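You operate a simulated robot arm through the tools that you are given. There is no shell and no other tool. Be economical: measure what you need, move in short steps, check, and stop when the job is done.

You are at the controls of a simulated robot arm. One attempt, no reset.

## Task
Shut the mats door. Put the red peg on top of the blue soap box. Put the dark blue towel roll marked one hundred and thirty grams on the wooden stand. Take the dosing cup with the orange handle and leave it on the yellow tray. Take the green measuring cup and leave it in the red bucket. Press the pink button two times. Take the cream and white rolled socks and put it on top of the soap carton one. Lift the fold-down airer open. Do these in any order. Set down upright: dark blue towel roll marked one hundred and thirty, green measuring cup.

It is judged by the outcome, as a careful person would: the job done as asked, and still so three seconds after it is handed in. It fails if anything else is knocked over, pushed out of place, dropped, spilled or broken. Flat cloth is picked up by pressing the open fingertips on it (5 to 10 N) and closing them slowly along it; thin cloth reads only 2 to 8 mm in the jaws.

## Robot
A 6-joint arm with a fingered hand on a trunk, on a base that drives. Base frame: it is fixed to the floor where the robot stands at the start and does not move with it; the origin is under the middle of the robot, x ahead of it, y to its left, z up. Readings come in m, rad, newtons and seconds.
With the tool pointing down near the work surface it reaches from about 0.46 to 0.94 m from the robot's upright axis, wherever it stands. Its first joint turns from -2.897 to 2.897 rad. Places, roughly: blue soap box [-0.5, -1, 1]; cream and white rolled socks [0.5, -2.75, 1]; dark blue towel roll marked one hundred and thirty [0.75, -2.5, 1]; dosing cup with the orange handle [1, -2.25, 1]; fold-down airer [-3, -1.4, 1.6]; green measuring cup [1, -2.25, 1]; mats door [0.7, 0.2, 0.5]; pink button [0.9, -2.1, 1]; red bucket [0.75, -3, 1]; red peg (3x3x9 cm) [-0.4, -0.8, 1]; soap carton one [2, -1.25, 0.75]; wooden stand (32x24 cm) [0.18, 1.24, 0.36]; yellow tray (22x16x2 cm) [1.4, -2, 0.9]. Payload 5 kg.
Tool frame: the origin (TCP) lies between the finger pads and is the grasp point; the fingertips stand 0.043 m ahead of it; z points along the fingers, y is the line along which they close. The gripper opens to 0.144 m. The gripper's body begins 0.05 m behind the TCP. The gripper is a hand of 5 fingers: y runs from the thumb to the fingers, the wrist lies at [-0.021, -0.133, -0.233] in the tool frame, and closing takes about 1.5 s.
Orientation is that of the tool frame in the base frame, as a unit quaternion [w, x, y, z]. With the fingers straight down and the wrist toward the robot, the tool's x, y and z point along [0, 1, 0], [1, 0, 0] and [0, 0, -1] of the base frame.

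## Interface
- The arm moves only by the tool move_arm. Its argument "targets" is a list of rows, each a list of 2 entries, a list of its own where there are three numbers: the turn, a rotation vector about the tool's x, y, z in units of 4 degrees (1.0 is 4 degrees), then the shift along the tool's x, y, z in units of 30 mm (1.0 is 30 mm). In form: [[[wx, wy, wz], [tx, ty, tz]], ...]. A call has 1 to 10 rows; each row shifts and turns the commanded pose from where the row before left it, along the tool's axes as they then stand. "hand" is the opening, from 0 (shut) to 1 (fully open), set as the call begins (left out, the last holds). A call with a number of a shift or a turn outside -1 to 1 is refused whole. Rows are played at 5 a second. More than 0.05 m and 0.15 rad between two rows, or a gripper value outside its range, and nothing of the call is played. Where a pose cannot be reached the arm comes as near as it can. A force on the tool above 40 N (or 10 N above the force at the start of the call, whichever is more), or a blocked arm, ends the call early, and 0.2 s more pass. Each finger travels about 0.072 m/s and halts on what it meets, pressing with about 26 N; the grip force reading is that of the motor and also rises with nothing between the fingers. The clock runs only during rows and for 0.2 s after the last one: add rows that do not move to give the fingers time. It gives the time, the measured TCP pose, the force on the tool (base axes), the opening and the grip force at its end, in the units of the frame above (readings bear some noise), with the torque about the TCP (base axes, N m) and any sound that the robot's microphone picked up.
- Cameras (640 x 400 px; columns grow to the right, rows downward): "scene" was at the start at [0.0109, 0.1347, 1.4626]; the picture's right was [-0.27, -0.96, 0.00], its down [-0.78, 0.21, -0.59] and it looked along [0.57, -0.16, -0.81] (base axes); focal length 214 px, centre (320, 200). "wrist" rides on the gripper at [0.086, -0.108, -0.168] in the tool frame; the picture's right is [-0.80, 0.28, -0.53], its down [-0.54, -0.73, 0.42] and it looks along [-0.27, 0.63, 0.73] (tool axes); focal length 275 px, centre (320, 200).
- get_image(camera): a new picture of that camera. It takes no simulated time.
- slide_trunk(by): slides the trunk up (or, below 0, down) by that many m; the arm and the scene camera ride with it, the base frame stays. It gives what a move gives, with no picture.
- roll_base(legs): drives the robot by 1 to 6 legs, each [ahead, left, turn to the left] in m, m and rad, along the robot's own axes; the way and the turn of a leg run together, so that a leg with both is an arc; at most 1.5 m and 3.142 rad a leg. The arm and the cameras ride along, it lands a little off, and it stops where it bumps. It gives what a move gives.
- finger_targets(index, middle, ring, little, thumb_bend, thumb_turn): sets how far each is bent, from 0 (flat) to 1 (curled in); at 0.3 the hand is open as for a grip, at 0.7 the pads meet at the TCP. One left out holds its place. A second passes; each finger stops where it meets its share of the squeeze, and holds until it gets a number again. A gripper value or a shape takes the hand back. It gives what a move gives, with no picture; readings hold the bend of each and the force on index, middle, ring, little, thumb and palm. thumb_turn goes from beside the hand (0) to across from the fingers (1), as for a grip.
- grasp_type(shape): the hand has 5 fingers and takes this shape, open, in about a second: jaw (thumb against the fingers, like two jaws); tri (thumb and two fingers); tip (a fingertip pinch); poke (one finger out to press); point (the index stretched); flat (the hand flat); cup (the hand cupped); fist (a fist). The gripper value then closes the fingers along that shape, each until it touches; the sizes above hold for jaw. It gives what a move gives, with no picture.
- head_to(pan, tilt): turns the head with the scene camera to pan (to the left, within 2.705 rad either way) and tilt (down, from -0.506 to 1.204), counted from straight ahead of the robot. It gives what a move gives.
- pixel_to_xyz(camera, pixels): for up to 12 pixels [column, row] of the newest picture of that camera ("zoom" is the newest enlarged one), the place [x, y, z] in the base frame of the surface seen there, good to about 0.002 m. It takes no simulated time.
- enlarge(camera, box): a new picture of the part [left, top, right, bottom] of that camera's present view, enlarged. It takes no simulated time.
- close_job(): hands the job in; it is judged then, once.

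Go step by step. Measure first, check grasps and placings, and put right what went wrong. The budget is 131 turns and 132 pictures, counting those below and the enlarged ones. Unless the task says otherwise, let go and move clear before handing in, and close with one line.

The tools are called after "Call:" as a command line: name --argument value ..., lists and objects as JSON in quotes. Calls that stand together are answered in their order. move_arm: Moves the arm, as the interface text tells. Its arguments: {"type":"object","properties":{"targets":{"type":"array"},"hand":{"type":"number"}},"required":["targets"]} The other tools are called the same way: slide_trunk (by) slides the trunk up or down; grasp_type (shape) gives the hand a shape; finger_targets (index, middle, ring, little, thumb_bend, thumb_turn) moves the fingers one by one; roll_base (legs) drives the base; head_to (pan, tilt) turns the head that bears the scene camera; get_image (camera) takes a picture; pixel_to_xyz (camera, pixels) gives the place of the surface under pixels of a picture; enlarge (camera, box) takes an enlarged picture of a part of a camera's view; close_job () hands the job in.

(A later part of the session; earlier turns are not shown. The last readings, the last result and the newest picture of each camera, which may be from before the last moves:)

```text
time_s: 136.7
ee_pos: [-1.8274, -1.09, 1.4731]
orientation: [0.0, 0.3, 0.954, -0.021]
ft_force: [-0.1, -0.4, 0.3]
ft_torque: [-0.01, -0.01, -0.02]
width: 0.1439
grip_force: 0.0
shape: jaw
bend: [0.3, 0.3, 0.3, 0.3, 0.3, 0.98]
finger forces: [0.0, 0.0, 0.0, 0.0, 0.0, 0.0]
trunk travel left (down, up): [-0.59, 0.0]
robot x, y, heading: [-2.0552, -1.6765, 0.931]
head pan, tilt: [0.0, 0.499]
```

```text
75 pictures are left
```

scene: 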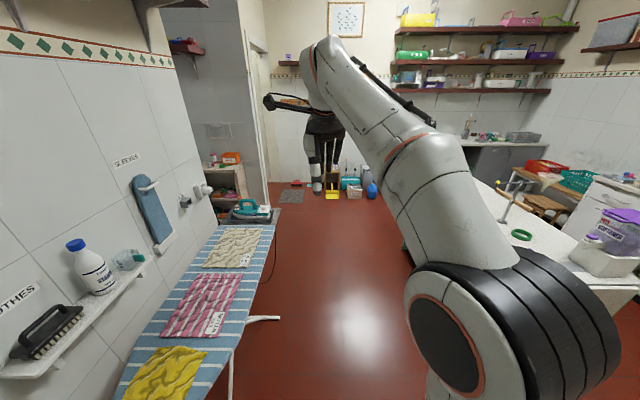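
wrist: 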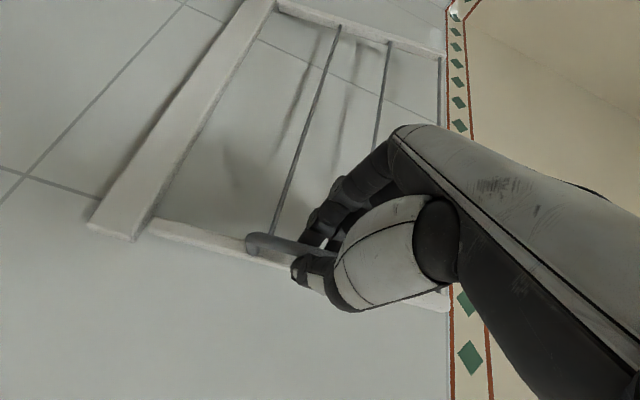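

Clear lane ahead. Drive out of the aisle, around the island, and face the far counter.

Call:
roll_base --legs '[[1.5, 0, 0], [1.1, 0, 0], [0, -1.5, 0], [0, -0.25, 0], [0, 0, -1.571], [0, -1.2, 0]]'

Call:
head_to --pan 0.0 --tilt 0.75

Call:
get_image --camera "scene"

```text
time_s: 167.6
ee_pos: [0.8477, -1.7677, 1.471]
orientation: [-0.014, 0.881, 0.473, -0.015]
ft_force: [-0.4, -0.6, 0.3]
ft_torque: [0.02, 0.02, -0.01]
width: 0.1437
grip_force: 0.1
shape: jaw
bend: [0.3, 0.3, 0.3, 0.3, 0.3, 0.98]
finger forces: [0.0, 0.0, 0.1, 0.0, 0.0, 0.0]
trunk travel left (down, up): [-0.59, 0.0]
robot x, y, heading: [0.2589, -1.5544, -0.613]
head pan, tilt: [0.0, 0.499]
```

```text
time_s: 168.4
ee_pos: [0.8487, -1.7675, 1.4722]
orientation: [-0.015, 0.881, 0.473, -0.015]
ft_force: [0.1, 0.3, 0.3]
ft_torque: [0.02, 0.01, 0.0]
width: 0.1437
grip_force: 0.0
shape: jaw
bend: [0.3, 0.3, 0.3, 0.3, 0.3, 0.98]
finger forces: [0.0, 0.1, 0.1, 0.0, 0.0, 0.1]
trunk travel left (down, up): [-0.59, 0.0]
robot x, y, heading: [0.259, -1.5537, -0.614]
head pan, tilt: [0.0, 0.75]
```

```text
74 pictures are left
```

scene: 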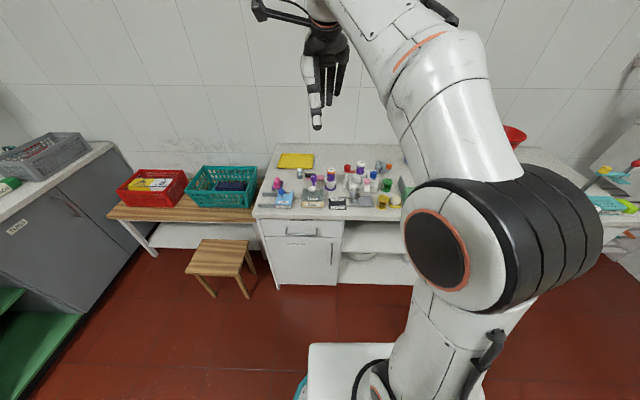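

In front of the far counter now. Zoom on the left portion.

Call:
enlarge --camera "scene" --box '[250, 145, 410, 230]'

Call:
head_to --pan -0.9 --tilt 0.75

Call:
get_image --camera "scene"

```text
4.00 times, centred on (330, 188) of scene
```

zoom: 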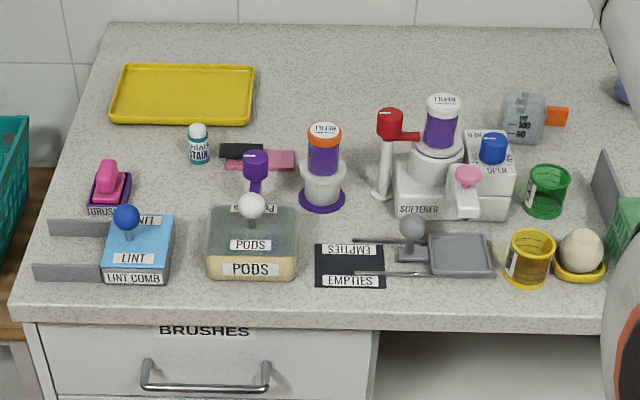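

```text
time_s: 169.6
ee_pos: [0.8478, -1.7679, 1.4722]
orientation: [-0.014, 0.881, 0.473, -0.016]
ft_force: [0.0, 0.2, 0.3]
ft_torque: [0.01, -0.08, 0.04]
width: 0.1439
grip_force: 0.0
shape: jaw
bend: [0.3, 0.3, 0.3, 0.3, 0.3, 0.98]
finger forces: [0.0, 0.1, 0.0, 0.0, 0.0, 0.0]
trunk travel left (down, up): [-0.59, 0.0]
robot x, y, heading: [0.2557, -1.5539, -0.613]
head pan, tilt: [-0.901, 0.75]
```

```text
72 pictures are left
```

scene: 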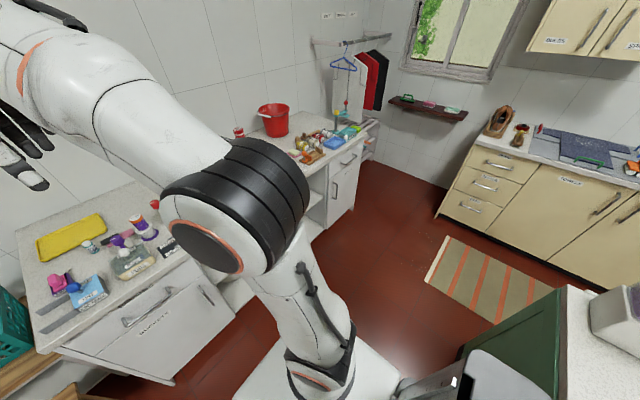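

Left section holds the green cup (zoom 546,190), orange-handled dosing cup (525,115) and pink knob on the softener dispenser (467,178). Zoom closer and measure.

Call:
head_to --pan 0.0 --tilt 0.75

Call:
enlarge --camera "scene" --box '[335, 160, 405, 220]'

Call:
pixel_to_xyz --camera "zoom" --pixels '[[320, 200], [320, 180], [500, 260], [465, 230], [540, 225], [500, 205], [440, 80], [500, 85], [480, 60], [540, 100], [300, 240], [600, 100]]'

```text
time_s: 170.8
ee_pos: [0.8473, -1.768, 1.4724]
orientation: [-0.013, 0.88, 0.474, -0.016]
ft_force: [0.0, -0.3, 0.4]
ft_torque: [0.01, 0.02, 0.01]
width: 0.1438
grip_force: 0.1
shape: jaw
bend: [0.3, 0.3, 0.3, 0.3, 0.3, 0.98]
finger forces: [0.0, 0.0, 0.0, 0.1, 0.1, 0.1]
trunk travel left (down, up): [-0.59, 0.0]
robot x, y, heading: [0.2578, -1.5537, -0.615]
head pan, tilt: [0.0, 0.75]
```

```text
6.67 times, centred on (370, 190) of scene
```

zoom: 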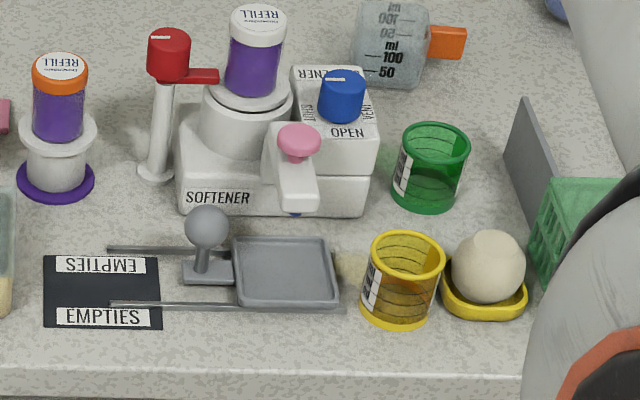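

```text
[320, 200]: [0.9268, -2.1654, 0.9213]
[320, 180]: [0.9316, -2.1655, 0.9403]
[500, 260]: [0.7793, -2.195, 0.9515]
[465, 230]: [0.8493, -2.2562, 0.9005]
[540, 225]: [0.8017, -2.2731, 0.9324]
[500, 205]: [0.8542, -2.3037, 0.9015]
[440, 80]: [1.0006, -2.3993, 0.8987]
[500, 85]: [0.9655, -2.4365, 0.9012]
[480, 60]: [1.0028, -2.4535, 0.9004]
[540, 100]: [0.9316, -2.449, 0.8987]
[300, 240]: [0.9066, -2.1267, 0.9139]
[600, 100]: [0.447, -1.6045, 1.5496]
```

Now exact pixels on the knob, green cup and dosing cup.

Call:
pixel_to_xyz --camera "zoom" --pixels '[[298, 132], [298, 142], [298, 157], [280, 142], [317, 142], [428, 205], [404, 150], [455, 190], [435, 127], [390, 60], [447, 42], [365, 20]]'

Call:
pixel_to_xyz --camera "zoom" --pixels '[[385, 80], [420, 80], [462, 45], [432, 30], [430, 55], [395, 5], [340, 85], [345, 120], [255, 20], [468, 140], [405, 190], [420, 5]]'

Call:
enlarge --camera "scene" --box '[360, 145, 420, 185]'

```text
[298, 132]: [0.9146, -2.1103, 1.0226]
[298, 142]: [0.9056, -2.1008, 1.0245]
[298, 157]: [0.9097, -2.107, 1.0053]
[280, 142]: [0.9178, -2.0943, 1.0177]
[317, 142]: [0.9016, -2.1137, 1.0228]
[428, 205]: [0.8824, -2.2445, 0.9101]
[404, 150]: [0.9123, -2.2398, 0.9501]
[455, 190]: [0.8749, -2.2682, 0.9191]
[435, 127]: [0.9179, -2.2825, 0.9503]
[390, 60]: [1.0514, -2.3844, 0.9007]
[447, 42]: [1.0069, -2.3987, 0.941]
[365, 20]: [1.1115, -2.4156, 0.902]
```

```text
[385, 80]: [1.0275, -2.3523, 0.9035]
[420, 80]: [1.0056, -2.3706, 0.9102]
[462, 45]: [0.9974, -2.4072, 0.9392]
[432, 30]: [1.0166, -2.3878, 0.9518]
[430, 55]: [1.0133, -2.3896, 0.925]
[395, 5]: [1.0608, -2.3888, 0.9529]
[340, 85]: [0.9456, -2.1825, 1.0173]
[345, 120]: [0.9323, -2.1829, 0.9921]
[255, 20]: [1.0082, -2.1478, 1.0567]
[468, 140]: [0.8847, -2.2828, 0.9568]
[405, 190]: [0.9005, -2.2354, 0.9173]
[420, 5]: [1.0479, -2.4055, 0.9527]
```

```text
10.00 times, centred on (390, 165) of scene
```

zoom: 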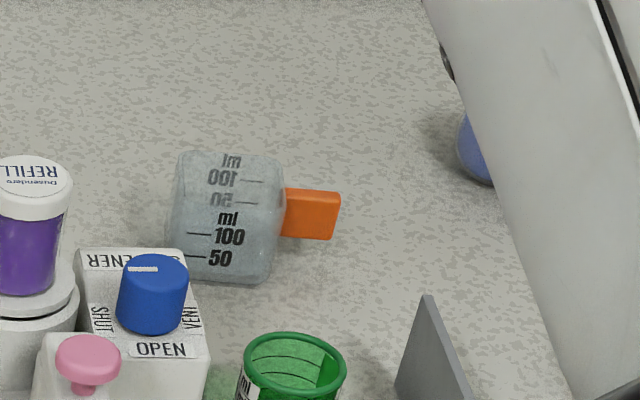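

Measured: knob top (0.909,-2.105,1.025), green cup centre ≈(0.90,-2.265), rim z .957; dosing cup ≈(1.039,-2.362). Move in closer and view from new place with the poke shape.

Call:
roll_base --legs '[[0, -0.29, -0.03], [0.32, 0, 0]]'

Call:
grasp_type --shape "poke"

Call:
get_image --camera "wrist"

Call:
get_image --camera "scene"

```text
time_s: 174.5
ee_pos: [0.9242, -2.2137, 1.472]
orientation: [-0.014, 0.889, 0.457, -0.015]
ft_force: [0.2, -0.1, 0.8]
ft_torque: [0.04, 0.06, 0.0]
width: 0.1439
grip_force: 0.1
shape: jaw
bend: [0.3, 0.3, 0.3, 0.3, 0.3, 0.98]
finger forces: [0.0, 0.0, 0.0, 0.1, 0.0, 0.1]
trunk travel left (down, up): [-0.59, 0.0]
robot x, y, heading: [0.3446, -1.9793, -0.654]
head pan, tilt: [0.0, 0.75]
```

```text
time_s: 175.4
ee_pos: [0.9233, -2.2129, 1.4733]
orientation: [-0.015, 0.889, 0.457, -0.016]
ft_force: [0.2, 0.1, 0.0]
ft_torque: [0.03, 0.0, 0.02]
width: 0.0
grip_force: 0.0
shape: poke
bend: [0.7, 0.7, 0.99, 0.99, 1.0, 1.0]
finger forces: [0.0, 0.0, 0.0, 0.0, 0.0, 0.0]
trunk travel left (down, up): [-0.59, 0.0]
robot x, y, heading: [0.3419, -1.9765, -0.648]
head pan, tilt: [0.0, 0.75]
```

```text
69 pictures are left
```

wrist: 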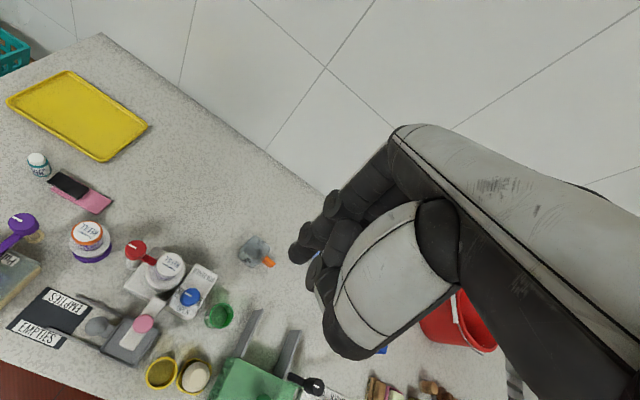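

```text
68 pictures are left
```

scene: 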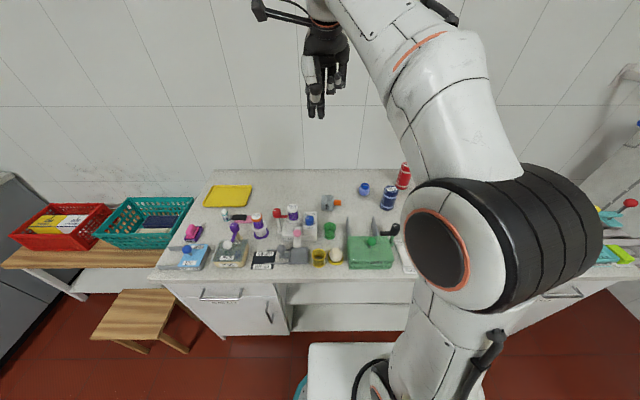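

Measure fingertip locations of the poke fingers relative to the TCP, and the pink knob again.

Call:
pixel_to_xyz --camera "wrist" --pixels '[[294, 258], [300, 245], [311, 278], [318, 285], [146, 322], [140, 318], [300, 225]]'

Call:
enlarge --camera "scene" --box '[290, 30, 370, 130]'

Call:
pixel_to_xyz --camera "zoom" --pixels '[[306, 340], [320, 338], [305, 320], [325, 320], [345, 250]]'

Call:
enlarge --camera "scene" --box '[340, 150, 440, 270]'

```text
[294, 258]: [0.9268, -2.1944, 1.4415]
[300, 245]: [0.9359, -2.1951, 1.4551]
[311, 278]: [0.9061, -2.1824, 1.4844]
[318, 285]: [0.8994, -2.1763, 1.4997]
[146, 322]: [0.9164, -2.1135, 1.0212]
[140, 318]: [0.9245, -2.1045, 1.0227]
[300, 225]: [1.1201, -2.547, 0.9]
```

```text
4.00 times, centred on (330, 80) of scene
```

zoom: 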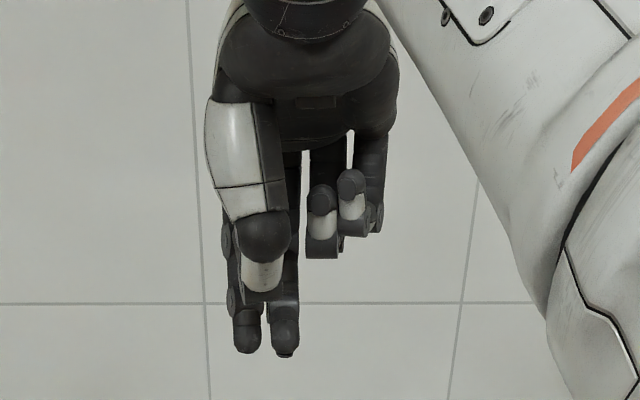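

```text
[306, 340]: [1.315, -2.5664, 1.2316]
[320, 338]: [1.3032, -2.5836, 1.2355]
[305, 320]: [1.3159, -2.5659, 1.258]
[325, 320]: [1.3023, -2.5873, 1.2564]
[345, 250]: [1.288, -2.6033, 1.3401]
```

```text
3.33 times, centred on (390, 210) of scene
```

zoom: 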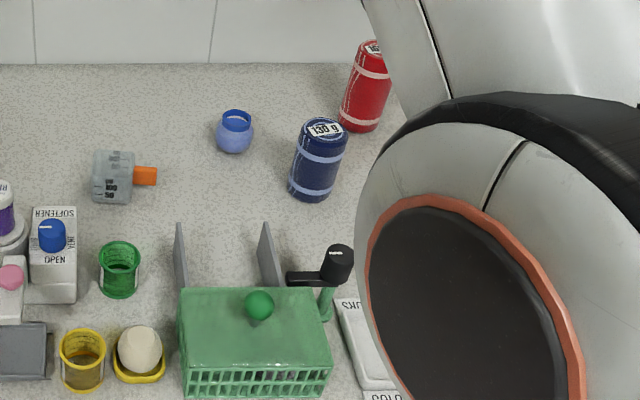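

Tips pair is centred about x+8 mm, y-6 mm of the TCP. Level the tool, move over the pink knob and come down to ~5 cm above it.

Call:
move_arm --targets '[[[-0.59, 0.21, 0], [0.8, -0.72, 0]], [[0, 0, 0], [0.8, -0.72, 0]], [[0, 0, 0], [0.75, -0.71, 0.5]], [[0, 0, 0], [0, 0, 1]], [[0, 0, 0], [0, 0, 1]], [[0, 0, 0], [0, 0, 1]], [[0, 0, 0], [0, 0, 1]], [[0, 0, 0], [0, 0, 1]], [[0, 0, 0], [0, 0, 1]], [[0, 0, 0], [0, 0, 1]]]'

Call:
move_arm --targets '[[[0, 0, 0], [0, 0, 1]], [[0, 0, 0], [0, 0, 1]], [[0, 0, 0], [0, 0, 1]], [[0, 0, 0], [0, 0, 1]]]'

Call:
get_image --camera "wrist"

Call:
enlarge --camera "scene" --box '[250, 170, 350, 270]'

```text
time_s: 177.6
ee_pos: [0.9132, -2.1197, 1.246]
orientation: [0.0, 0.889, 0.458, 0.002]
ft_force: [-0.2, 0.1, 0.6]
ft_torque: [0.0, 0.0, 0.01]
width: 0.0001
grip_force: 0.1
shape: poke
bend: [0.7, 0.7, 0.99, 0.99, 1.0, 1.0]
finger forces: [0.0, 0.1, 0.0, 0.1, 0.1, 0.0]
trunk travel left (down, up): [-0.59, 0.0]
robot x, y, heading: [0.3392, -1.9753, -0.652]
head pan, tilt: [0.0, 0.75]
```

```text
time_s: 178.6
ee_pos: [0.9149, -2.1189, 1.1262]
orientation: [0.0, 0.889, 0.458, 0.002]
ft_force: [0.2, 0.3, -0.1]
ft_torque: [-0.02, 0.0, 0.03]
width: 0.0
grip_force: 0.0
shape: poke
bend: [0.7, 0.7, 0.99, 0.99, 1.0, 1.0]
finger forces: [0.1, 0.0, 0.1, 0.1, 0.1, 0.1]
trunk travel left (down, up): [-0.59, 0.0]
robot x, y, heading: [0.343, -1.9789, -0.652]
head pan, tilt: [0.0, 0.75]
```

```text
65 pictures are left
```

wrist: 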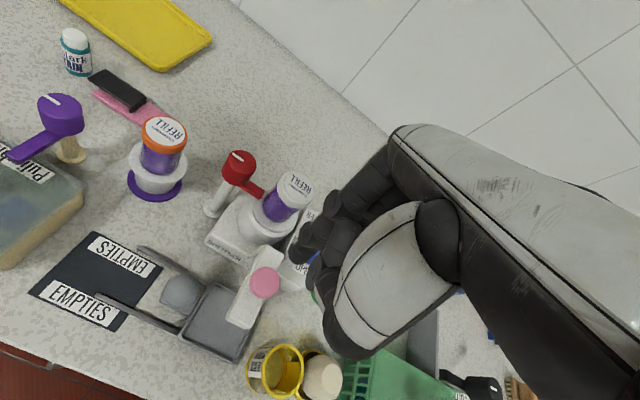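

```text
4.00 times, centred on (300, 220) of scene
```

zoom: 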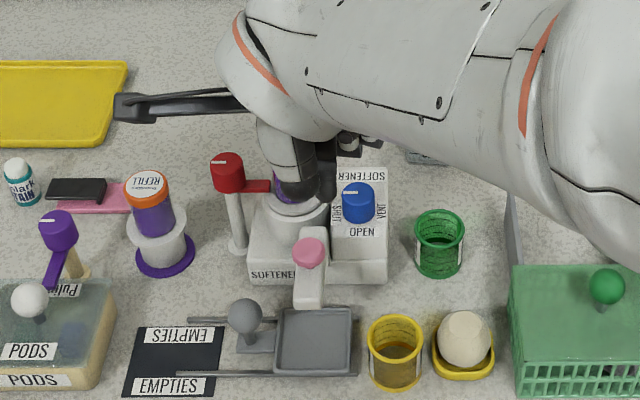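

Measure the fingertips now in the wrist view and the knob.

Call:
enlarge --camera "wrist" --box '[210, 180, 370, 320]'

Call:
pixel_to_xyz --camera "wrist" --pixels '[[294, 256], [299, 248], [311, 276], [316, 266], [263, 283], [268, 280], [290, 250]]'

Call:
pixel_to_xyz --camera "scene" --pixels '[[300, 220]]'

```text
2.86 times, centred on (290, 250) of wrist
```

zoom: 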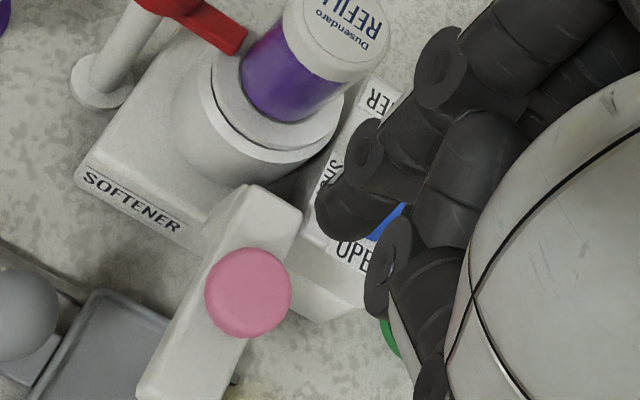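

```text
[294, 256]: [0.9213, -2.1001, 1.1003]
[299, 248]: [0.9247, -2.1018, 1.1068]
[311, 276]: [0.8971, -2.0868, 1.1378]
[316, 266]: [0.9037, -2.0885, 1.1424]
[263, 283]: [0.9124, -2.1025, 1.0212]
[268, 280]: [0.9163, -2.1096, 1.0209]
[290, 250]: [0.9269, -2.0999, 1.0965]
```

```text
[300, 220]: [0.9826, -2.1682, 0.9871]
```

Index tip is ~1 cm beyond the knob centre; adjust and descend to just above it, then press with small steps.

Call:
move_arm --targets '[[[0, 0, 0], [-0.09, -0.3, 0]], [[0, 0, 0], [0, 0, 0.7]], [[0, 0, 0], [0, 0, 0.6]], [[0, 0, 0], [0, 0, 0.3]]]'

Call:
enlarge --camera "wrist" --box '[210, 180, 370, 320]'

Call:
move_arm --targets '[[[0, 0, 0], [0, 0, 0.1]], [[0, 0, 0], [0, 0, 0.1]], [[0, 0, 0], [0, 0, 0.1]], [[0, 0, 0], [0, 0, 0.1]], [[0, 0, 0], [0, 0, 0.1]]]'

```text
time_s: 179.6
ee_pos: [0.9047, -2.1151, 1.0782]
orientation: [0.0, 0.889, 0.458, 0.002]
ft_force: [-0.2, -0.1, 0.0]
ft_torque: [-0.01, 0.01, -0.02]
width: 0.0
grip_force: 0.1
shape: poke
bend: [0.7, 0.7, 0.99, 0.99, 1.0, 1.0]
finger forces: [0.1, 0.0, 0.1, 0.0, 0.0, 0.0]
trunk travel left (down, up): [-0.59, 0.0]
robot x, y, heading: [0.3417, -1.9795, -0.655]
head pan, tilt: [0.0, 0.75]
```

```text
2.86 times, centred on (290, 250) of wrist
```

zoom: 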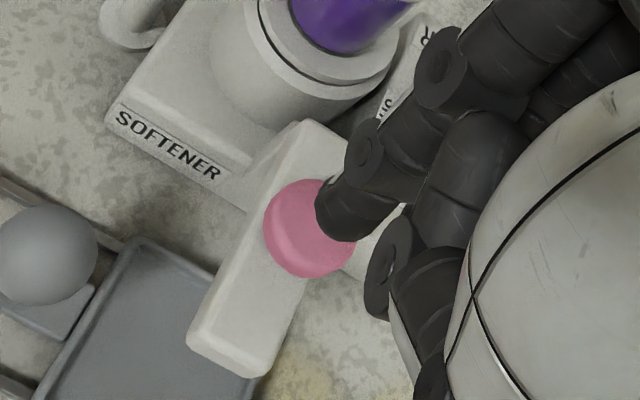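

```text
time_s: 180.8
ee_pos: [0.9031, -2.1156, 1.0639]
orientation: [0.001, 0.889, 0.458, 0.001]
ft_force: [0.5, -1.4, 1.1]
ft_torque: [0.01, -0.01, -0.01]
width: 0.0
grip_force: 0.1
shape: poke
bend: [0.7, 0.7, 0.99, 0.99, 1.0, 1.0]
finger forces: [0.6, 0.1, 0.0, 0.0, 0.0, 0.0]
trunk travel left (down, up): [-0.59, 0.0]
robot x, y, heading: [0.3397, -1.9773, -0.65]
head pan, tilt: [0.0, 0.75]
```

Contact just begins (index 0.6 N). Press on in small steps.

Call:
move_arm --targets '[[[0, 0, 0], [0, 0, 0.1]], [[0, 0, 0], [0, 0, 0.1]], [[0, 0, 0], [0, 0, 0]]]'

Call:
enlarge --camera "wrist" --box '[210, 180, 370, 320]'

```text
time_s: 181.6
ee_pos: [0.9052, -2.1155, 1.0589]
orientation: [0.001, 0.889, 0.458, 0.001]
ft_force: [0.2, -0.4, 2.2]
ft_torque: [-0.04, -0.02, -0.02]
width: 0.0
grip_force: 0.1
shape: poke
bend: [0.7, 0.7, 0.99, 0.99, 1.0, 1.0]
finger forces: [2.4, 0.0, 0.0, 0.1, 0.1, 0.0]
trunk travel left (down, up): [-0.59, 0.0]
robot x, y, heading: [0.3399, -1.9796, -0.652]
head pan, tilt: [0.0, 0.75]
heard: click
```

```text
2.86 times, centred on (290, 250) of wrist
```

zoom: 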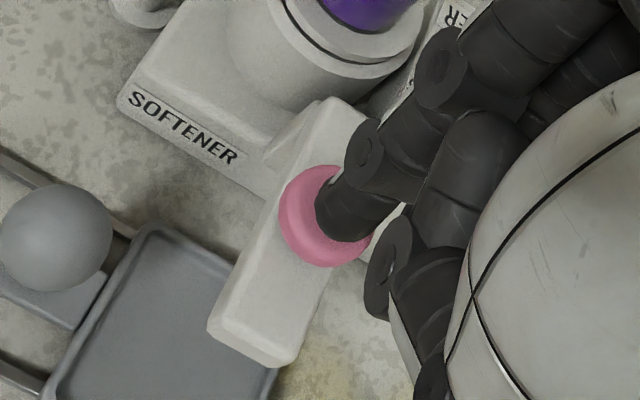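

Click heard: first press. Release 15 mm, pause, then press again exactly once to the same depth.

Call:
move_arm --targets '[[[0, 0, 0], [0, 0, -0.2]], [[0, 0, 0], [0, 0, -0.3]], [[0, 0, 0], [0, 0, 0]], [[0, 0, 0], [0, 0, 0]]]'

Call:
move_arm --targets '[[[0, 0, 0], [0, 0, 0.2]], [[0, 0, 0], [0, 0, 0.1]], [[0, 0, 0], [0, 0, 0.1]], [[0, 0, 0], [0, 0, 0.1]], [[0, 0, 0], [0, 0, 0.03]], [[0, 0, 0], [0, 0, 0]]]'

```text
time_s: 182.6
ee_pos: [0.9034, -2.117, 1.0722]
orientation: [0.001, 0.889, 0.457, 0.0]
ft_force: [0.2, -0.1, -0.1]
ft_torque: [0.0, 0.01, 0.02]
width: 0.0
grip_force: 0.1
shape: poke
bend: [0.7, 0.7, 0.99, 0.99, 1.0, 1.0]
finger forces: [0.1, 0.0, 0.1, 0.1, 0.0, 0.1]
trunk travel left (down, up): [-0.59, 0.0]
robot x, y, heading: [0.3394, -1.9767, -0.645]
head pan, tilt: [0.0, 0.75]
```

```text
time_s: 184.0
ee_pos: [0.9044, -2.1156, 1.0566]
orientation: [0.0, 0.889, 0.458, 0.001]
ft_force: [0.0, 0.2, 3.1]
ft_torque: [0.0, -0.02, 0.0]
width: 0.0002
grip_force: 0.0
shape: poke
bend: [0.7, 0.7, 0.99, 0.99, 1.0, 1.0]
finger forces: [2.7, 0.1, 0.0, 0.0, 0.1, 0.0]
trunk travel left (down, up): [-0.59, 0.0]
robot x, y, heading: [0.3401, -1.9815, -0.65]
head pan, tilt: [0.0, 0.75]
heard: click
```

Second click heard. Raise, switch to jaw, and move above the dosing cup.

Call:
move_arm --targets '[[[0, 0, 0], [0, 0, -0.5]], [[0, 0, 0], [0, 0, -1]], [[0, 0, 0], [0, 0, -1]], [[0, 0, 0], [0, 0, -1]], [[0, 0, 0], [0, 0, -1]], [[0, 0, 0], [0, 0, -1]]]'

Call:
grasp_type --shape "jaw"

Call:
move_arm --targets '[[[0, 0, 0], [-0.45, 0.937, 0]], [[0, 0, 0], [-0.45, 0.937, 0]], [[0, 0, 0], [-0.45, 0.937, 0]], [[0, 0, 0], [-0.45, 0.937, 0]], [[0, 0, 0], [-0.45, 0.937, 0]], [[0, 0, 0], [-0.45, 0.937, 0]], [[0, 0, 0], [-0.45, 0.937, 0]], [[0, 0, 0], [-0.45, 0.937, 0]], [[0, 0, 0.95], [-0.45, 0.937, 0]], [[0, 0, 0.9], [0, 0, 0]]]'

Call:
get_image --camera "wrist"

Call:
get_image --camera "scene"

```text
time_s: 185.4
ee_pos: [0.902, -2.1148, 1.2223]
orientation: [0.0, 0.889, 0.457, 0.001]
ft_force: [0.5, 0.3, -0.3]
ft_torque: [0.01, -0.01, -0.01]
width: 0.0
grip_force: 0.0
shape: poke
bend: [0.7, 0.7, 0.99, 0.99, 1.0, 1.0]
finger forces: [0.1, 0.0, 0.0, 0.0, 0.1, 0.0]
trunk travel left (down, up): [-0.59, 0.0]
robot x, y, heading: [0.3379, -1.9773, -0.651]
head pan, tilt: [0.0, 0.75]
```

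```text
time_s: 186.3
ee_pos: [0.9035, -2.1151, 1.2222]
orientation: [0.0, 0.89, 0.457, 0.001]
ft_force: [-0.4, -0.2, 1.6]
ft_torque: [-0.02, -0.04, 0.02]
width: 0.144
grip_force: 0.1
shape: jaw
bend: [0.3, 0.3, 0.3, 0.3, 0.3, 0.98]
finger forces: [0.1, 0.0, 0.1, 0.0, 0.0, 0.0]
trunk travel left (down, up): [-0.59, 0.0]
robot x, y, heading: [0.3402, -1.9756, -0.655]
head pan, tilt: [0.0, 0.75]
```

```text
time_s: 188.5
ee_pos: [1.037, -2.3623, 1.2244]
orientation: [0.0, 0.917, 0.399, 0.001]
ft_force: [-0.8, 0.6, -0.4]
ft_torque: [0.01, -0.02, 0.01]
width: 0.1438
grip_force: 0.1
shape: jaw
bend: [0.3, 0.3, 0.3, 0.3, 0.3, 0.98]
finger forces: [0.0, 0.0, 0.0, 0.1, 0.0, 0.0]
trunk travel left (down, up): [-0.59, 0.0]
robot x, y, heading: [0.3427, -1.9789, -0.649]
head pan, tilt: [0.0, 0.75]
```

```text
60 pictures are left
```

wrist: 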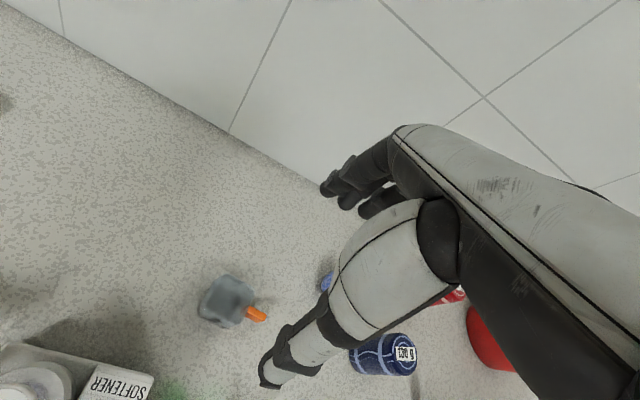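

```text
59 pictures are left
```

scene: 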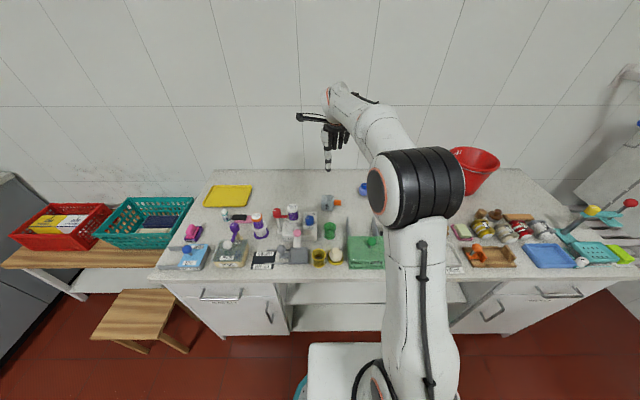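

Zoom on the dosing cup to get its rim precisely; also measure the tray and bucket.

Call:
enlarge --camera "wrist" --box '[180, 260, 280, 340]'

Call:
pixel_to_xyz --camera "zoom" --pixels '[[250, 110], [410, 145], [375, 270], [240, 310], [135, 245], [165, 180], [420, 290], [460, 330], [300, 160], [300, 200]]'

Call:
pixel_to_xyz --camera "scene" --pixels '[[212, 186], [252, 186], [204, 206], [247, 206], [230, 196], [451, 157], [500, 162], [476, 152], [475, 165], [472, 190], [330, 230]]'

```text
5.00 times, centred on (230, 300) of wrist
```

zoom: 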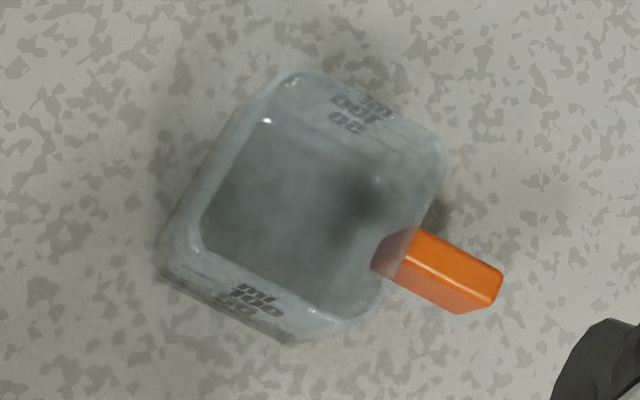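

```text
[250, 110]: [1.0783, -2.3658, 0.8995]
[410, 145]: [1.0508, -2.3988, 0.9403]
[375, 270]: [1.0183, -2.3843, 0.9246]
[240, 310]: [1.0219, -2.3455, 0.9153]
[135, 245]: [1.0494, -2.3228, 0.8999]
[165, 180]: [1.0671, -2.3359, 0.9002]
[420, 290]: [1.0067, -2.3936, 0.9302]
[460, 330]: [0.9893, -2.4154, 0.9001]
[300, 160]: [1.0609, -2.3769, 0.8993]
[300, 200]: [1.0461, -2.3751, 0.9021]
```

```text
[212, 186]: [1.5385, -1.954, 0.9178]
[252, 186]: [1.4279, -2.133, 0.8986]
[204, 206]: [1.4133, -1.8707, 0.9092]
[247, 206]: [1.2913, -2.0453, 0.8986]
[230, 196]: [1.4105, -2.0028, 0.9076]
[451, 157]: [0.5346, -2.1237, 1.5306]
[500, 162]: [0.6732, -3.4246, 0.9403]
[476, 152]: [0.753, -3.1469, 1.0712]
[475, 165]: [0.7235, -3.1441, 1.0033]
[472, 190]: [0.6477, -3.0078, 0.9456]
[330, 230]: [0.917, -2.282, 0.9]
```

Cup centre ≈(1.043,-2.369). Align yaw a little, descend with open jaw, and close.

Call:
move_arm --targets '[[[0, 0, 0.6], [0, 0.3, 0]], [[0, 0, 0.55], [0, 0, 1]], [[0, 0, 0], [0, 0, 1]], [[0, 0, 0], [0, 0, 1]], [[0, 0, 0], [0, 0, 1]], [[0, 0, 0], [0, 0, 1]], [[0, 0, 0], [0, 0, 1]]]' --hand 0.85

Call:
get_image --camera "wrist"

Call:
enlarge --camera "scene" --box '[280, 140, 400, 250]'

```text
time_s: 190.1
ee_pos: [1.0459, -2.3673, 1.0427]
orientation: [0.0, 0.932, 0.362, 0.002]
ft_force: [0.2, -0.6, 0.7]
ft_torque: [0.01, 0.02, -0.01]
width: 0.1227
grip_force: 0.2
shape: jaw
bend: [0.26, 0.33, 0.31, 0.32, 0.46, 0.98]
finger forces: [0.1, 0.1, 0.1, 0.1, 0.1, 0.1]
trunk travel left (down, up): [-0.59, 0.0]
robot x, y, heading: [0.3387, -1.9803, -0.649]
head pan, tilt: [0.0, 0.75]
```

```text
57 pictures are left
```

wrist: 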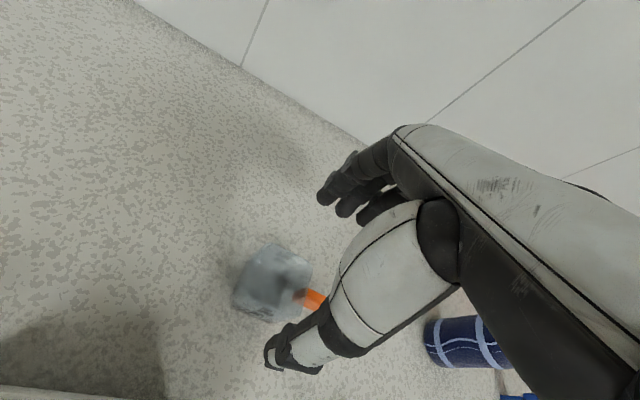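

```text
3.64 times, centred on (340, 195) of scene
```

zoom: 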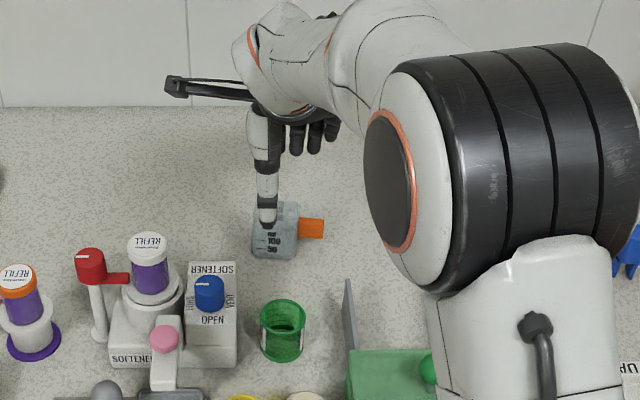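

Alignment looks good; thumb ahead of the cup's front face. Descend 9 cm and close.

Call:
move_arm --targets '[[[0, 0, 0], [0, 0, 1]], [[0, 0, 0], [0, 0, 1]], [[0, 0, 0], [0, 0, 0.6]], [[0, 0, 0], [0, 0, 0.4]]]'

Call:
move_arm --targets '[[[0, 0, 0], [0, 0, 0]], [[0, 0, 0], [0, 0, 0]], [[0, 0, 0], [0, 0, 0]], [[0, 0, 0], [0, 0, 0]], [[0, 0, 0], [0, 0, 0]], [[0, 0, 0], [0, 0, 0]], [[0, 0, 0], [0, 0, 0]]]' --hand 0.15

Call:
move_arm --targets '[[[0, 0, 0], [0, 0, -0.5]], [[0, 0, 0], [0, 0, -1]], [[0, 0, 0], [0, 0, -1]]]'

Call:
enlarge --camera "scene" --box '[280, 140, 400, 250]'

```text
time_s: 191.1
ee_pos: [1.0459, -2.3677, 0.9526]
orientation: [0.0, 0.933, 0.361, 0.001]
ft_force: [0.0, -0.2, -0.1]
ft_torque: [0.03, 0.03, 0.01]
width: 0.1225
grip_force: 0.0
shape: jaw
bend: [0.26, 0.33, 0.31, 0.32, 0.46, 0.98]
finger forces: [0.1, 0.0, 0.1, 0.0, 0.0, 0.1]
trunk travel left (down, up): [-0.59, 0.0]
robot x, y, heading: [0.3382, -1.9793, -0.651]
head pan, tilt: [0.0, 0.75]
```

```text
time_s: 192.7
ee_pos: [1.0448, -2.3669, 0.9536]
orientation: [-0.001, 0.932, 0.362, 0.001]
ft_force: [0.8, 0.7, -0.6]
ft_torque: [-0.03, 0.01, -0.01]
width: 0.0569
grip_force: 25.5
shape: jaw
bend: [0.74, 0.49, 0.52, 0.48, 0.73, 1.0]
finger forces: [14.1, 7.5, 1.0, 0.1, 22.2, 0.1]
trunk travel left (down, up): [-0.59, 0.0]
robot x, y, heading: [0.3414, -1.974, -0.653]
head pan, tilt: [0.0, 0.75]
```

```text
time_s: 193.5
ee_pos: [1.0457, -2.3678, 1.0292]
orientation: [0.0, 0.932, 0.362, 0.001]
ft_force: [0.1, 0.5, -1.2]
ft_torque: [0.0, -0.06, -0.03]
width: 0.057
grip_force: 25.5
shape: jaw
bend: [0.74, 0.49, 0.52, 0.48, 0.73, 1.0]
finger forces: [14.2, 7.4, 1.0, 0.0, 22.2, 0.1]
trunk travel left (down, up): [-0.59, 0.0]
robot x, y, heading: [0.3408, -1.9774, -0.654]
head pan, tilt: [0.0, 0.75]
```

```text
3.64 times, centred on (340, 195) of scene
```

zoom: 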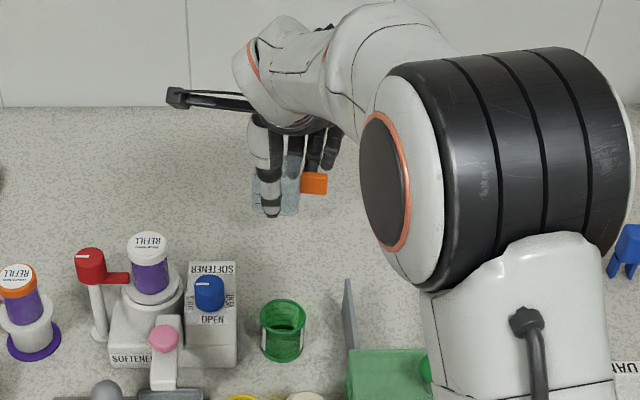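

Dosing cup is lifted upright. Raise higher, drive left toward the tray.

Call:
move_arm --targets '[[[0, 0, 0], [0, 0, -1]], [[0, 0, 0], [0, 0, -1]], [[0, 0, 0], [0, 0, -1]], [[0, 0, 0], [0, 0, -1]], [[0, 0, 0], [0, 0, -1]], [[0, 0, 0], [0, 0, -1]]]'

Call:
roll_base --legs '[[0, 0.5, 0]]'

Call:
get_image --camera "scene"

Call:
get_image --camera "wrist"

```text
time_s: 194.9
ee_pos: [1.0431, -2.3694, 1.211]
orientation: [0.0, 0.932, 0.362, 0.002]
ft_force: [-0.2, 0.4, -0.4]
ft_torque: [-0.04, 0.0, 0.02]
width: 0.0571
grip_force: 25.6
shape: jaw
bend: [0.74, 0.49, 0.52, 0.48, 0.73, 1.0]
finger forces: [14.2, 7.5, 0.8, 0.1, 22.2, 0.0]
trunk travel left (down, up): [-0.59, 0.0]
robot x, y, heading: [0.3416, -1.978, -0.648]
head pan, tilt: [0.0, 0.75]
```

```text
time_s: 197.9
ee_pos: [1.3529, -1.9583, 1.2099]
orientation: [0.0, 0.931, 0.365, 0.0]
ft_force: [0.1, -0.2, -0.5]
ft_torque: [-0.01, 0.01, -0.01]
width: 0.057
grip_force: 26.0
shape: jaw
bend: [0.74, 0.49, 0.52, 0.48, 0.73, 1.0]
finger forces: [14.2, 7.5, 0.9, 0.0, 22.2, 0.1]
trunk travel left (down, up): [-0.59, 0.0]
robot x, y, heading: [0.6454, -1.574, -0.641]
head pan, tilt: [0.0, 0.75]
```

```text
54 pictures are left
```

scene: 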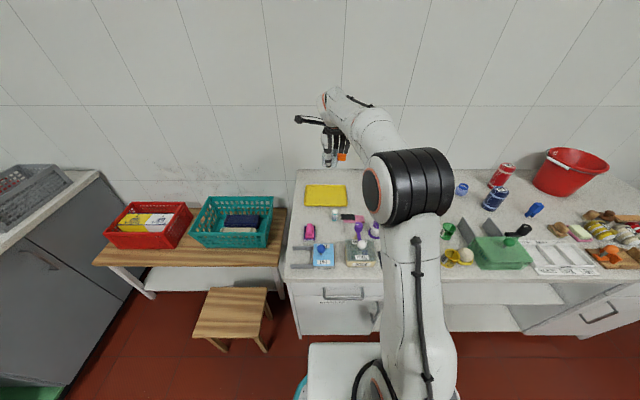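

```text
53 pictures are left
```

wrist: 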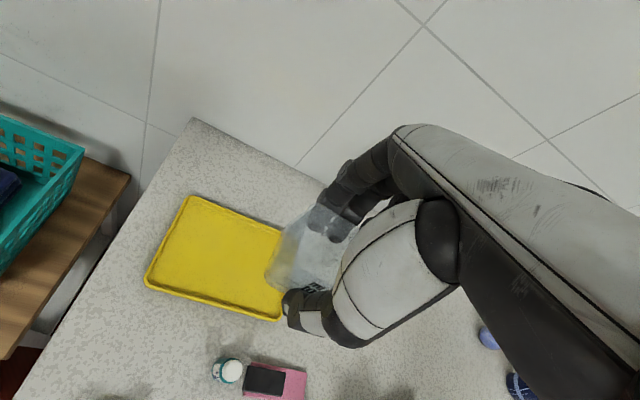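

Measure the tray corners from the wrist view to pick the set-down point.

Call:
pixel_to_xyz --camera "wrist" --pixels '[[191, 200], [279, 236], [272, 314], [152, 279], [215, 255], [240, 265]]'

```text
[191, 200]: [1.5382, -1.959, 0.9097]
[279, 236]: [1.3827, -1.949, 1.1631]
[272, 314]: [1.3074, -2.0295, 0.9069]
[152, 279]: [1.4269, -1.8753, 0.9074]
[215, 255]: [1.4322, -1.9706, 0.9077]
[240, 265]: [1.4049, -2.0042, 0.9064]
```

Tray centre ≈(1.4225,-1.994), floor z 0.907. Move over it and lower to near contact.

Call:
move_arm --targets '[[[0, 0, 0], [0.29, 0.82, 0]], [[0, 0, 0], [0.29, 0.82, 0]], [[0, 0, 0], [0.29, 0.82, 0]], [[0, 0, 0], [0, 0, 1]], [[0, 0, 0], [0, 0, 1]], [[0, 0, 0], [0, 0, 1]], [[0, 0, 0], [0, 0, 1]], [[0, 0, 0], [0, 0, 1]], [[0, 0, 0], [0, 0, 1]], [[0, 0, 0], [0, 0, 0.8]]]'

Call:
move_arm --targets '[[[0, 0, 0], [0, 0, 0.5]], [[0, 0, 0], [0, 0, 0.4]], [[0, 0, 0], [0, 0, 0.3]], [[0, 0, 0], [0, 0, 0.15]], [[0, 0, 0], [0, 0, 0.05]]]'

Call:
enlarge --camera "scene" --box '[280, 120, 400, 230]'

```text
time_s: 200.1
ee_pos: [1.4222, -1.9946, 1.0037]
orientation: [0.0, 0.931, 0.366, 0.001]
ft_force: [-0.9, 0.0, 0.3]
ft_torque: [0.01, 0.02, 0.03]
width: 0.0571
grip_force: 26.1
shape: jaw
bend: [0.74, 0.49, 0.52, 0.48, 0.73, 1.0]
finger forces: [14.2, 7.4, 0.9, 0.0, 22.1, 0.0]
trunk travel left (down, up): [-0.59, 0.0]
robot x, y, heading: [0.6487, -1.5721, -0.644]
head pan, tilt: [0.0, 0.75]
```

```text
time_s: 201.3
ee_pos: [1.4227, -1.9961, 0.964]
orientation: [0.0, 0.931, 0.366, 0.002]
ft_force: [0.2, -0.6, 0.7]
ft_torque: [-0.01, 0.04, 0.02]
width: 0.057
grip_force: 26.1
shape: jaw
bend: [0.74, 0.49, 0.52, 0.48, 0.73, 1.0]
finger forces: [14.1, 7.4, 0.9, 0.1, 22.1, 0.1]
trunk travel left (down, up): [-0.59, 0.0]
robot x, y, heading: [0.6475, -1.5708, -0.638]
head pan, tilt: [0.0, 0.75]
```

```text
3.64 times, centred on (340, 175) of scene
```

zoom: 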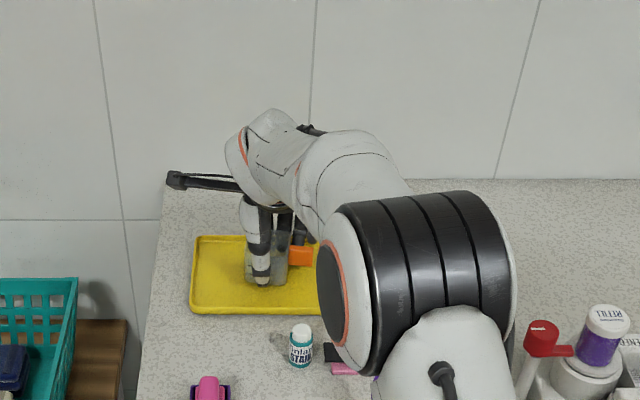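

Just above the floor of the tray. Lower the last millimetres, then release and lift.

Call:
move_arm --targets '[[[0, 0, 0], [0, 0, 0.06]], [[0, 0, 0], [0, 0, 0.05]], [[0, 0, 0], [0, 0, 0]]]'

Call:
move_arm --targets '[[[0, 0, 0], [0, 0, 0]], [[0, 0, 0], [0, 0, 0]], [[0, 0, 0], [0, 0, 0]], [[0, 0, 0], [0, 0, 0]], [[0, 0, 0], [0, 0, 0]], [[0, 0, 0], [0, 0, 0]]]' --hand 0.85

Call:
move_arm --targets '[[[0, 0, 0], [0, 0, -0.5]], [[0, 0, 0], [0, 0, -1]], [[0, 0, 0], [0, 0, -1]], [[0, 0, 0], [0, 0, -1]], [[0, 0, 0], [0, 0, -1]], [[0, 0, 0], [0, 0, -1]], [[0, 0, 0], [0, 0, -1]], [[0, 0, 0], [0, 0, -1]], [[0, 0, 0], [0, 0, -1]]]'

Call:
enlarge --camera "scene" --box '[280, 120, 400, 230]'

```text
time_s: 202.1
ee_pos: [1.4228, -1.9952, 0.9609]
orientation: [0.002, 0.931, 0.365, 0.001]
ft_force: [0.1, -0.1, 1.9]
ft_torque: [-0.02, -0.03, -0.04]
width: 0.057
grip_force: 25.9
shape: jaw
bend: [0.74, 0.49, 0.52, 0.48, 0.73, 1.0]
finger forces: [13.9, 7.4, 0.8, 0.0, 22.5, 0.0]
trunk travel left (down, up): [-0.59, 0.0]
robot x, y, heading: [0.645, -1.5721, -0.638]
head pan, tilt: [0.0, 0.75]
```

```text
time_s: 203.5
ee_pos: [1.4231, -1.9958, 0.9607]
orientation: [0.0, 0.931, 0.366, 0.001]
ft_force: [-0.8, 0.4, 0.2]
ft_torque: [0.0, -0.01, -0.01]
width: 0.1212
grip_force: 0.1
shape: jaw
bend: [0.28, 0.33, 0.31, 0.32, 0.48, 0.99]
finger forces: [2.4, 0.0, 0.0, 0.1, 1.9, 0.0]
trunk travel left (down, up): [-0.59, 0.0]
robot x, y, heading: [0.6497, -1.5756, -0.644]
head pan, tilt: [0.0, 0.75]
```

```text
time_s: 205.5
ee_pos: [1.4224, -1.9938, 1.2158]
orientation: [0.0, 0.931, 0.365, 0.001]
ft_force: [-0.8, -0.1, -0.1]
ft_torque: [0.02, 0.01, -0.01]
width: 0.122
grip_force: 0.1
shape: jaw
bend: [0.26, 0.33, 0.31, 0.32, 0.46, 0.99]
finger forces: [0.0, 0.0, 0.0, 0.0, 0.0, 0.0]
trunk travel left (down, up): [-0.59, 0.0]
robot x, y, heading: [0.6489, -1.5738, -0.636]
head pan, tilt: [0.0, 0.75]
```

```text
3.64 times, centred on (340, 175) of scene
```

zoom: 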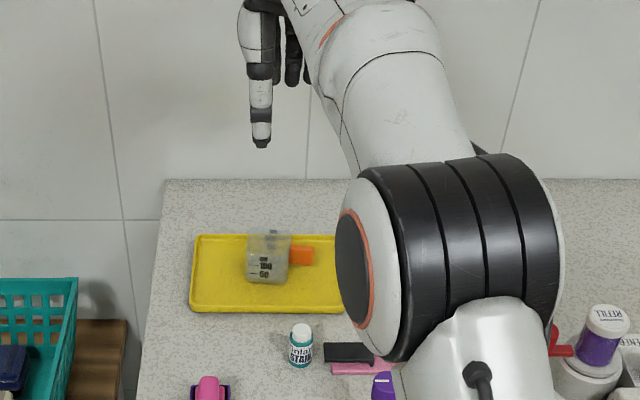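

Dosing cup sits on the tray. While here, examine the baskets for "soap carton one" (scene px 145,225).

Call:
enlarge --camera "scene" --box '[90, 180, 290, 280]'

Call:
pixel_to_xyz --camera "zoom" --pixels '[[130, 130], [190, 130], [250, 125], [110, 115], [260, 115], [150, 180], [470, 140], [160, 100], [60, 140]]'

```text
3.20 times, centred on (190, 230) of scene
```

zoom: 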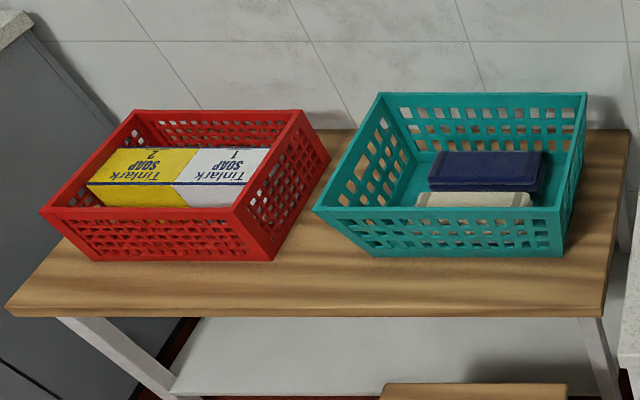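

```text
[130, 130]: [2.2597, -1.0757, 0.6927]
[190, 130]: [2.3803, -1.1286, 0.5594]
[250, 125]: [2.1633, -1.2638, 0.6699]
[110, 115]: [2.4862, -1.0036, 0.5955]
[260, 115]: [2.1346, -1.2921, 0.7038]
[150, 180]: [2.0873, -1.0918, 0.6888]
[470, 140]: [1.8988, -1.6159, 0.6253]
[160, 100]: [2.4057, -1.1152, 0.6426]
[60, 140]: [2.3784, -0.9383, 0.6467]
```

"Soap carton one" is the white carton in the red basket. Next is the green cup: drive back right and examine clearances around it.

Call:
roll_base --legs '[[0, -0.5, 0]]'

Call:
enlarge --camera "scene" --box '[290, 190, 390, 270]'

Call:
pixel_to_xyz --camera "zoom" --pixels '[[220, 128], [290, 128], [255, 150], [255, 110], [190, 270], [160, 225], [220, 225], [190, 205], [135, 175], [350, 100], [355, 170], [345, 60]]'

```text
time_s: 208.4
ee_pos: [1.128, -2.389, 1.2152]
orientation: [-0.001, 0.93, 0.367, 0.001]
ft_force: [-0.6, -0.5, 0.1]
ft_torque: [0.05, 0.0, -0.02]
width: 0.1225
grip_force: 0.2
shape: jaw
bend: [0.26, 0.33, 0.31, 0.32, 0.46, 0.99]
finger forces: [0.1, 0.0, 0.0, 0.1, 0.0, 0.0]
trunk travel left (down, up): [-0.59, 0.0]
robot x, y, heading: [0.3493, -1.9671, -0.645]
head pan, tilt: [0.0, 0.75]
```

```text
5.00 times, centred on (340, 230) of scene
```

zoom: 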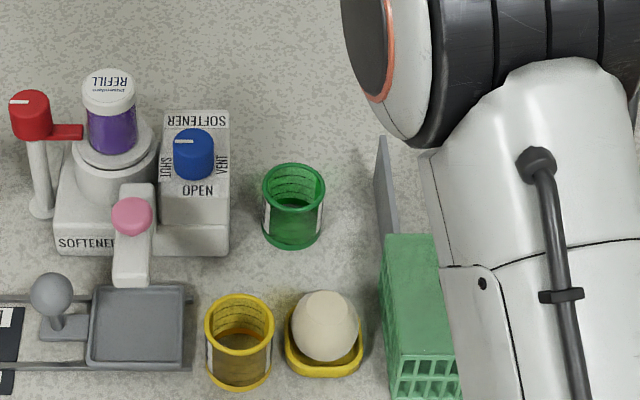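

```text
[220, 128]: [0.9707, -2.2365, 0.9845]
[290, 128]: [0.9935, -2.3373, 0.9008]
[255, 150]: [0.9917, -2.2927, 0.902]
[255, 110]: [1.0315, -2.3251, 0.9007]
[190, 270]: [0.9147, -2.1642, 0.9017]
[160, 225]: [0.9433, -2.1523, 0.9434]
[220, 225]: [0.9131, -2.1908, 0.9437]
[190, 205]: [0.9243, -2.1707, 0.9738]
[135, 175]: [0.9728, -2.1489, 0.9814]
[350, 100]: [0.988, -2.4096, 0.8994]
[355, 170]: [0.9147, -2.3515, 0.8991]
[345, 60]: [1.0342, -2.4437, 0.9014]
```

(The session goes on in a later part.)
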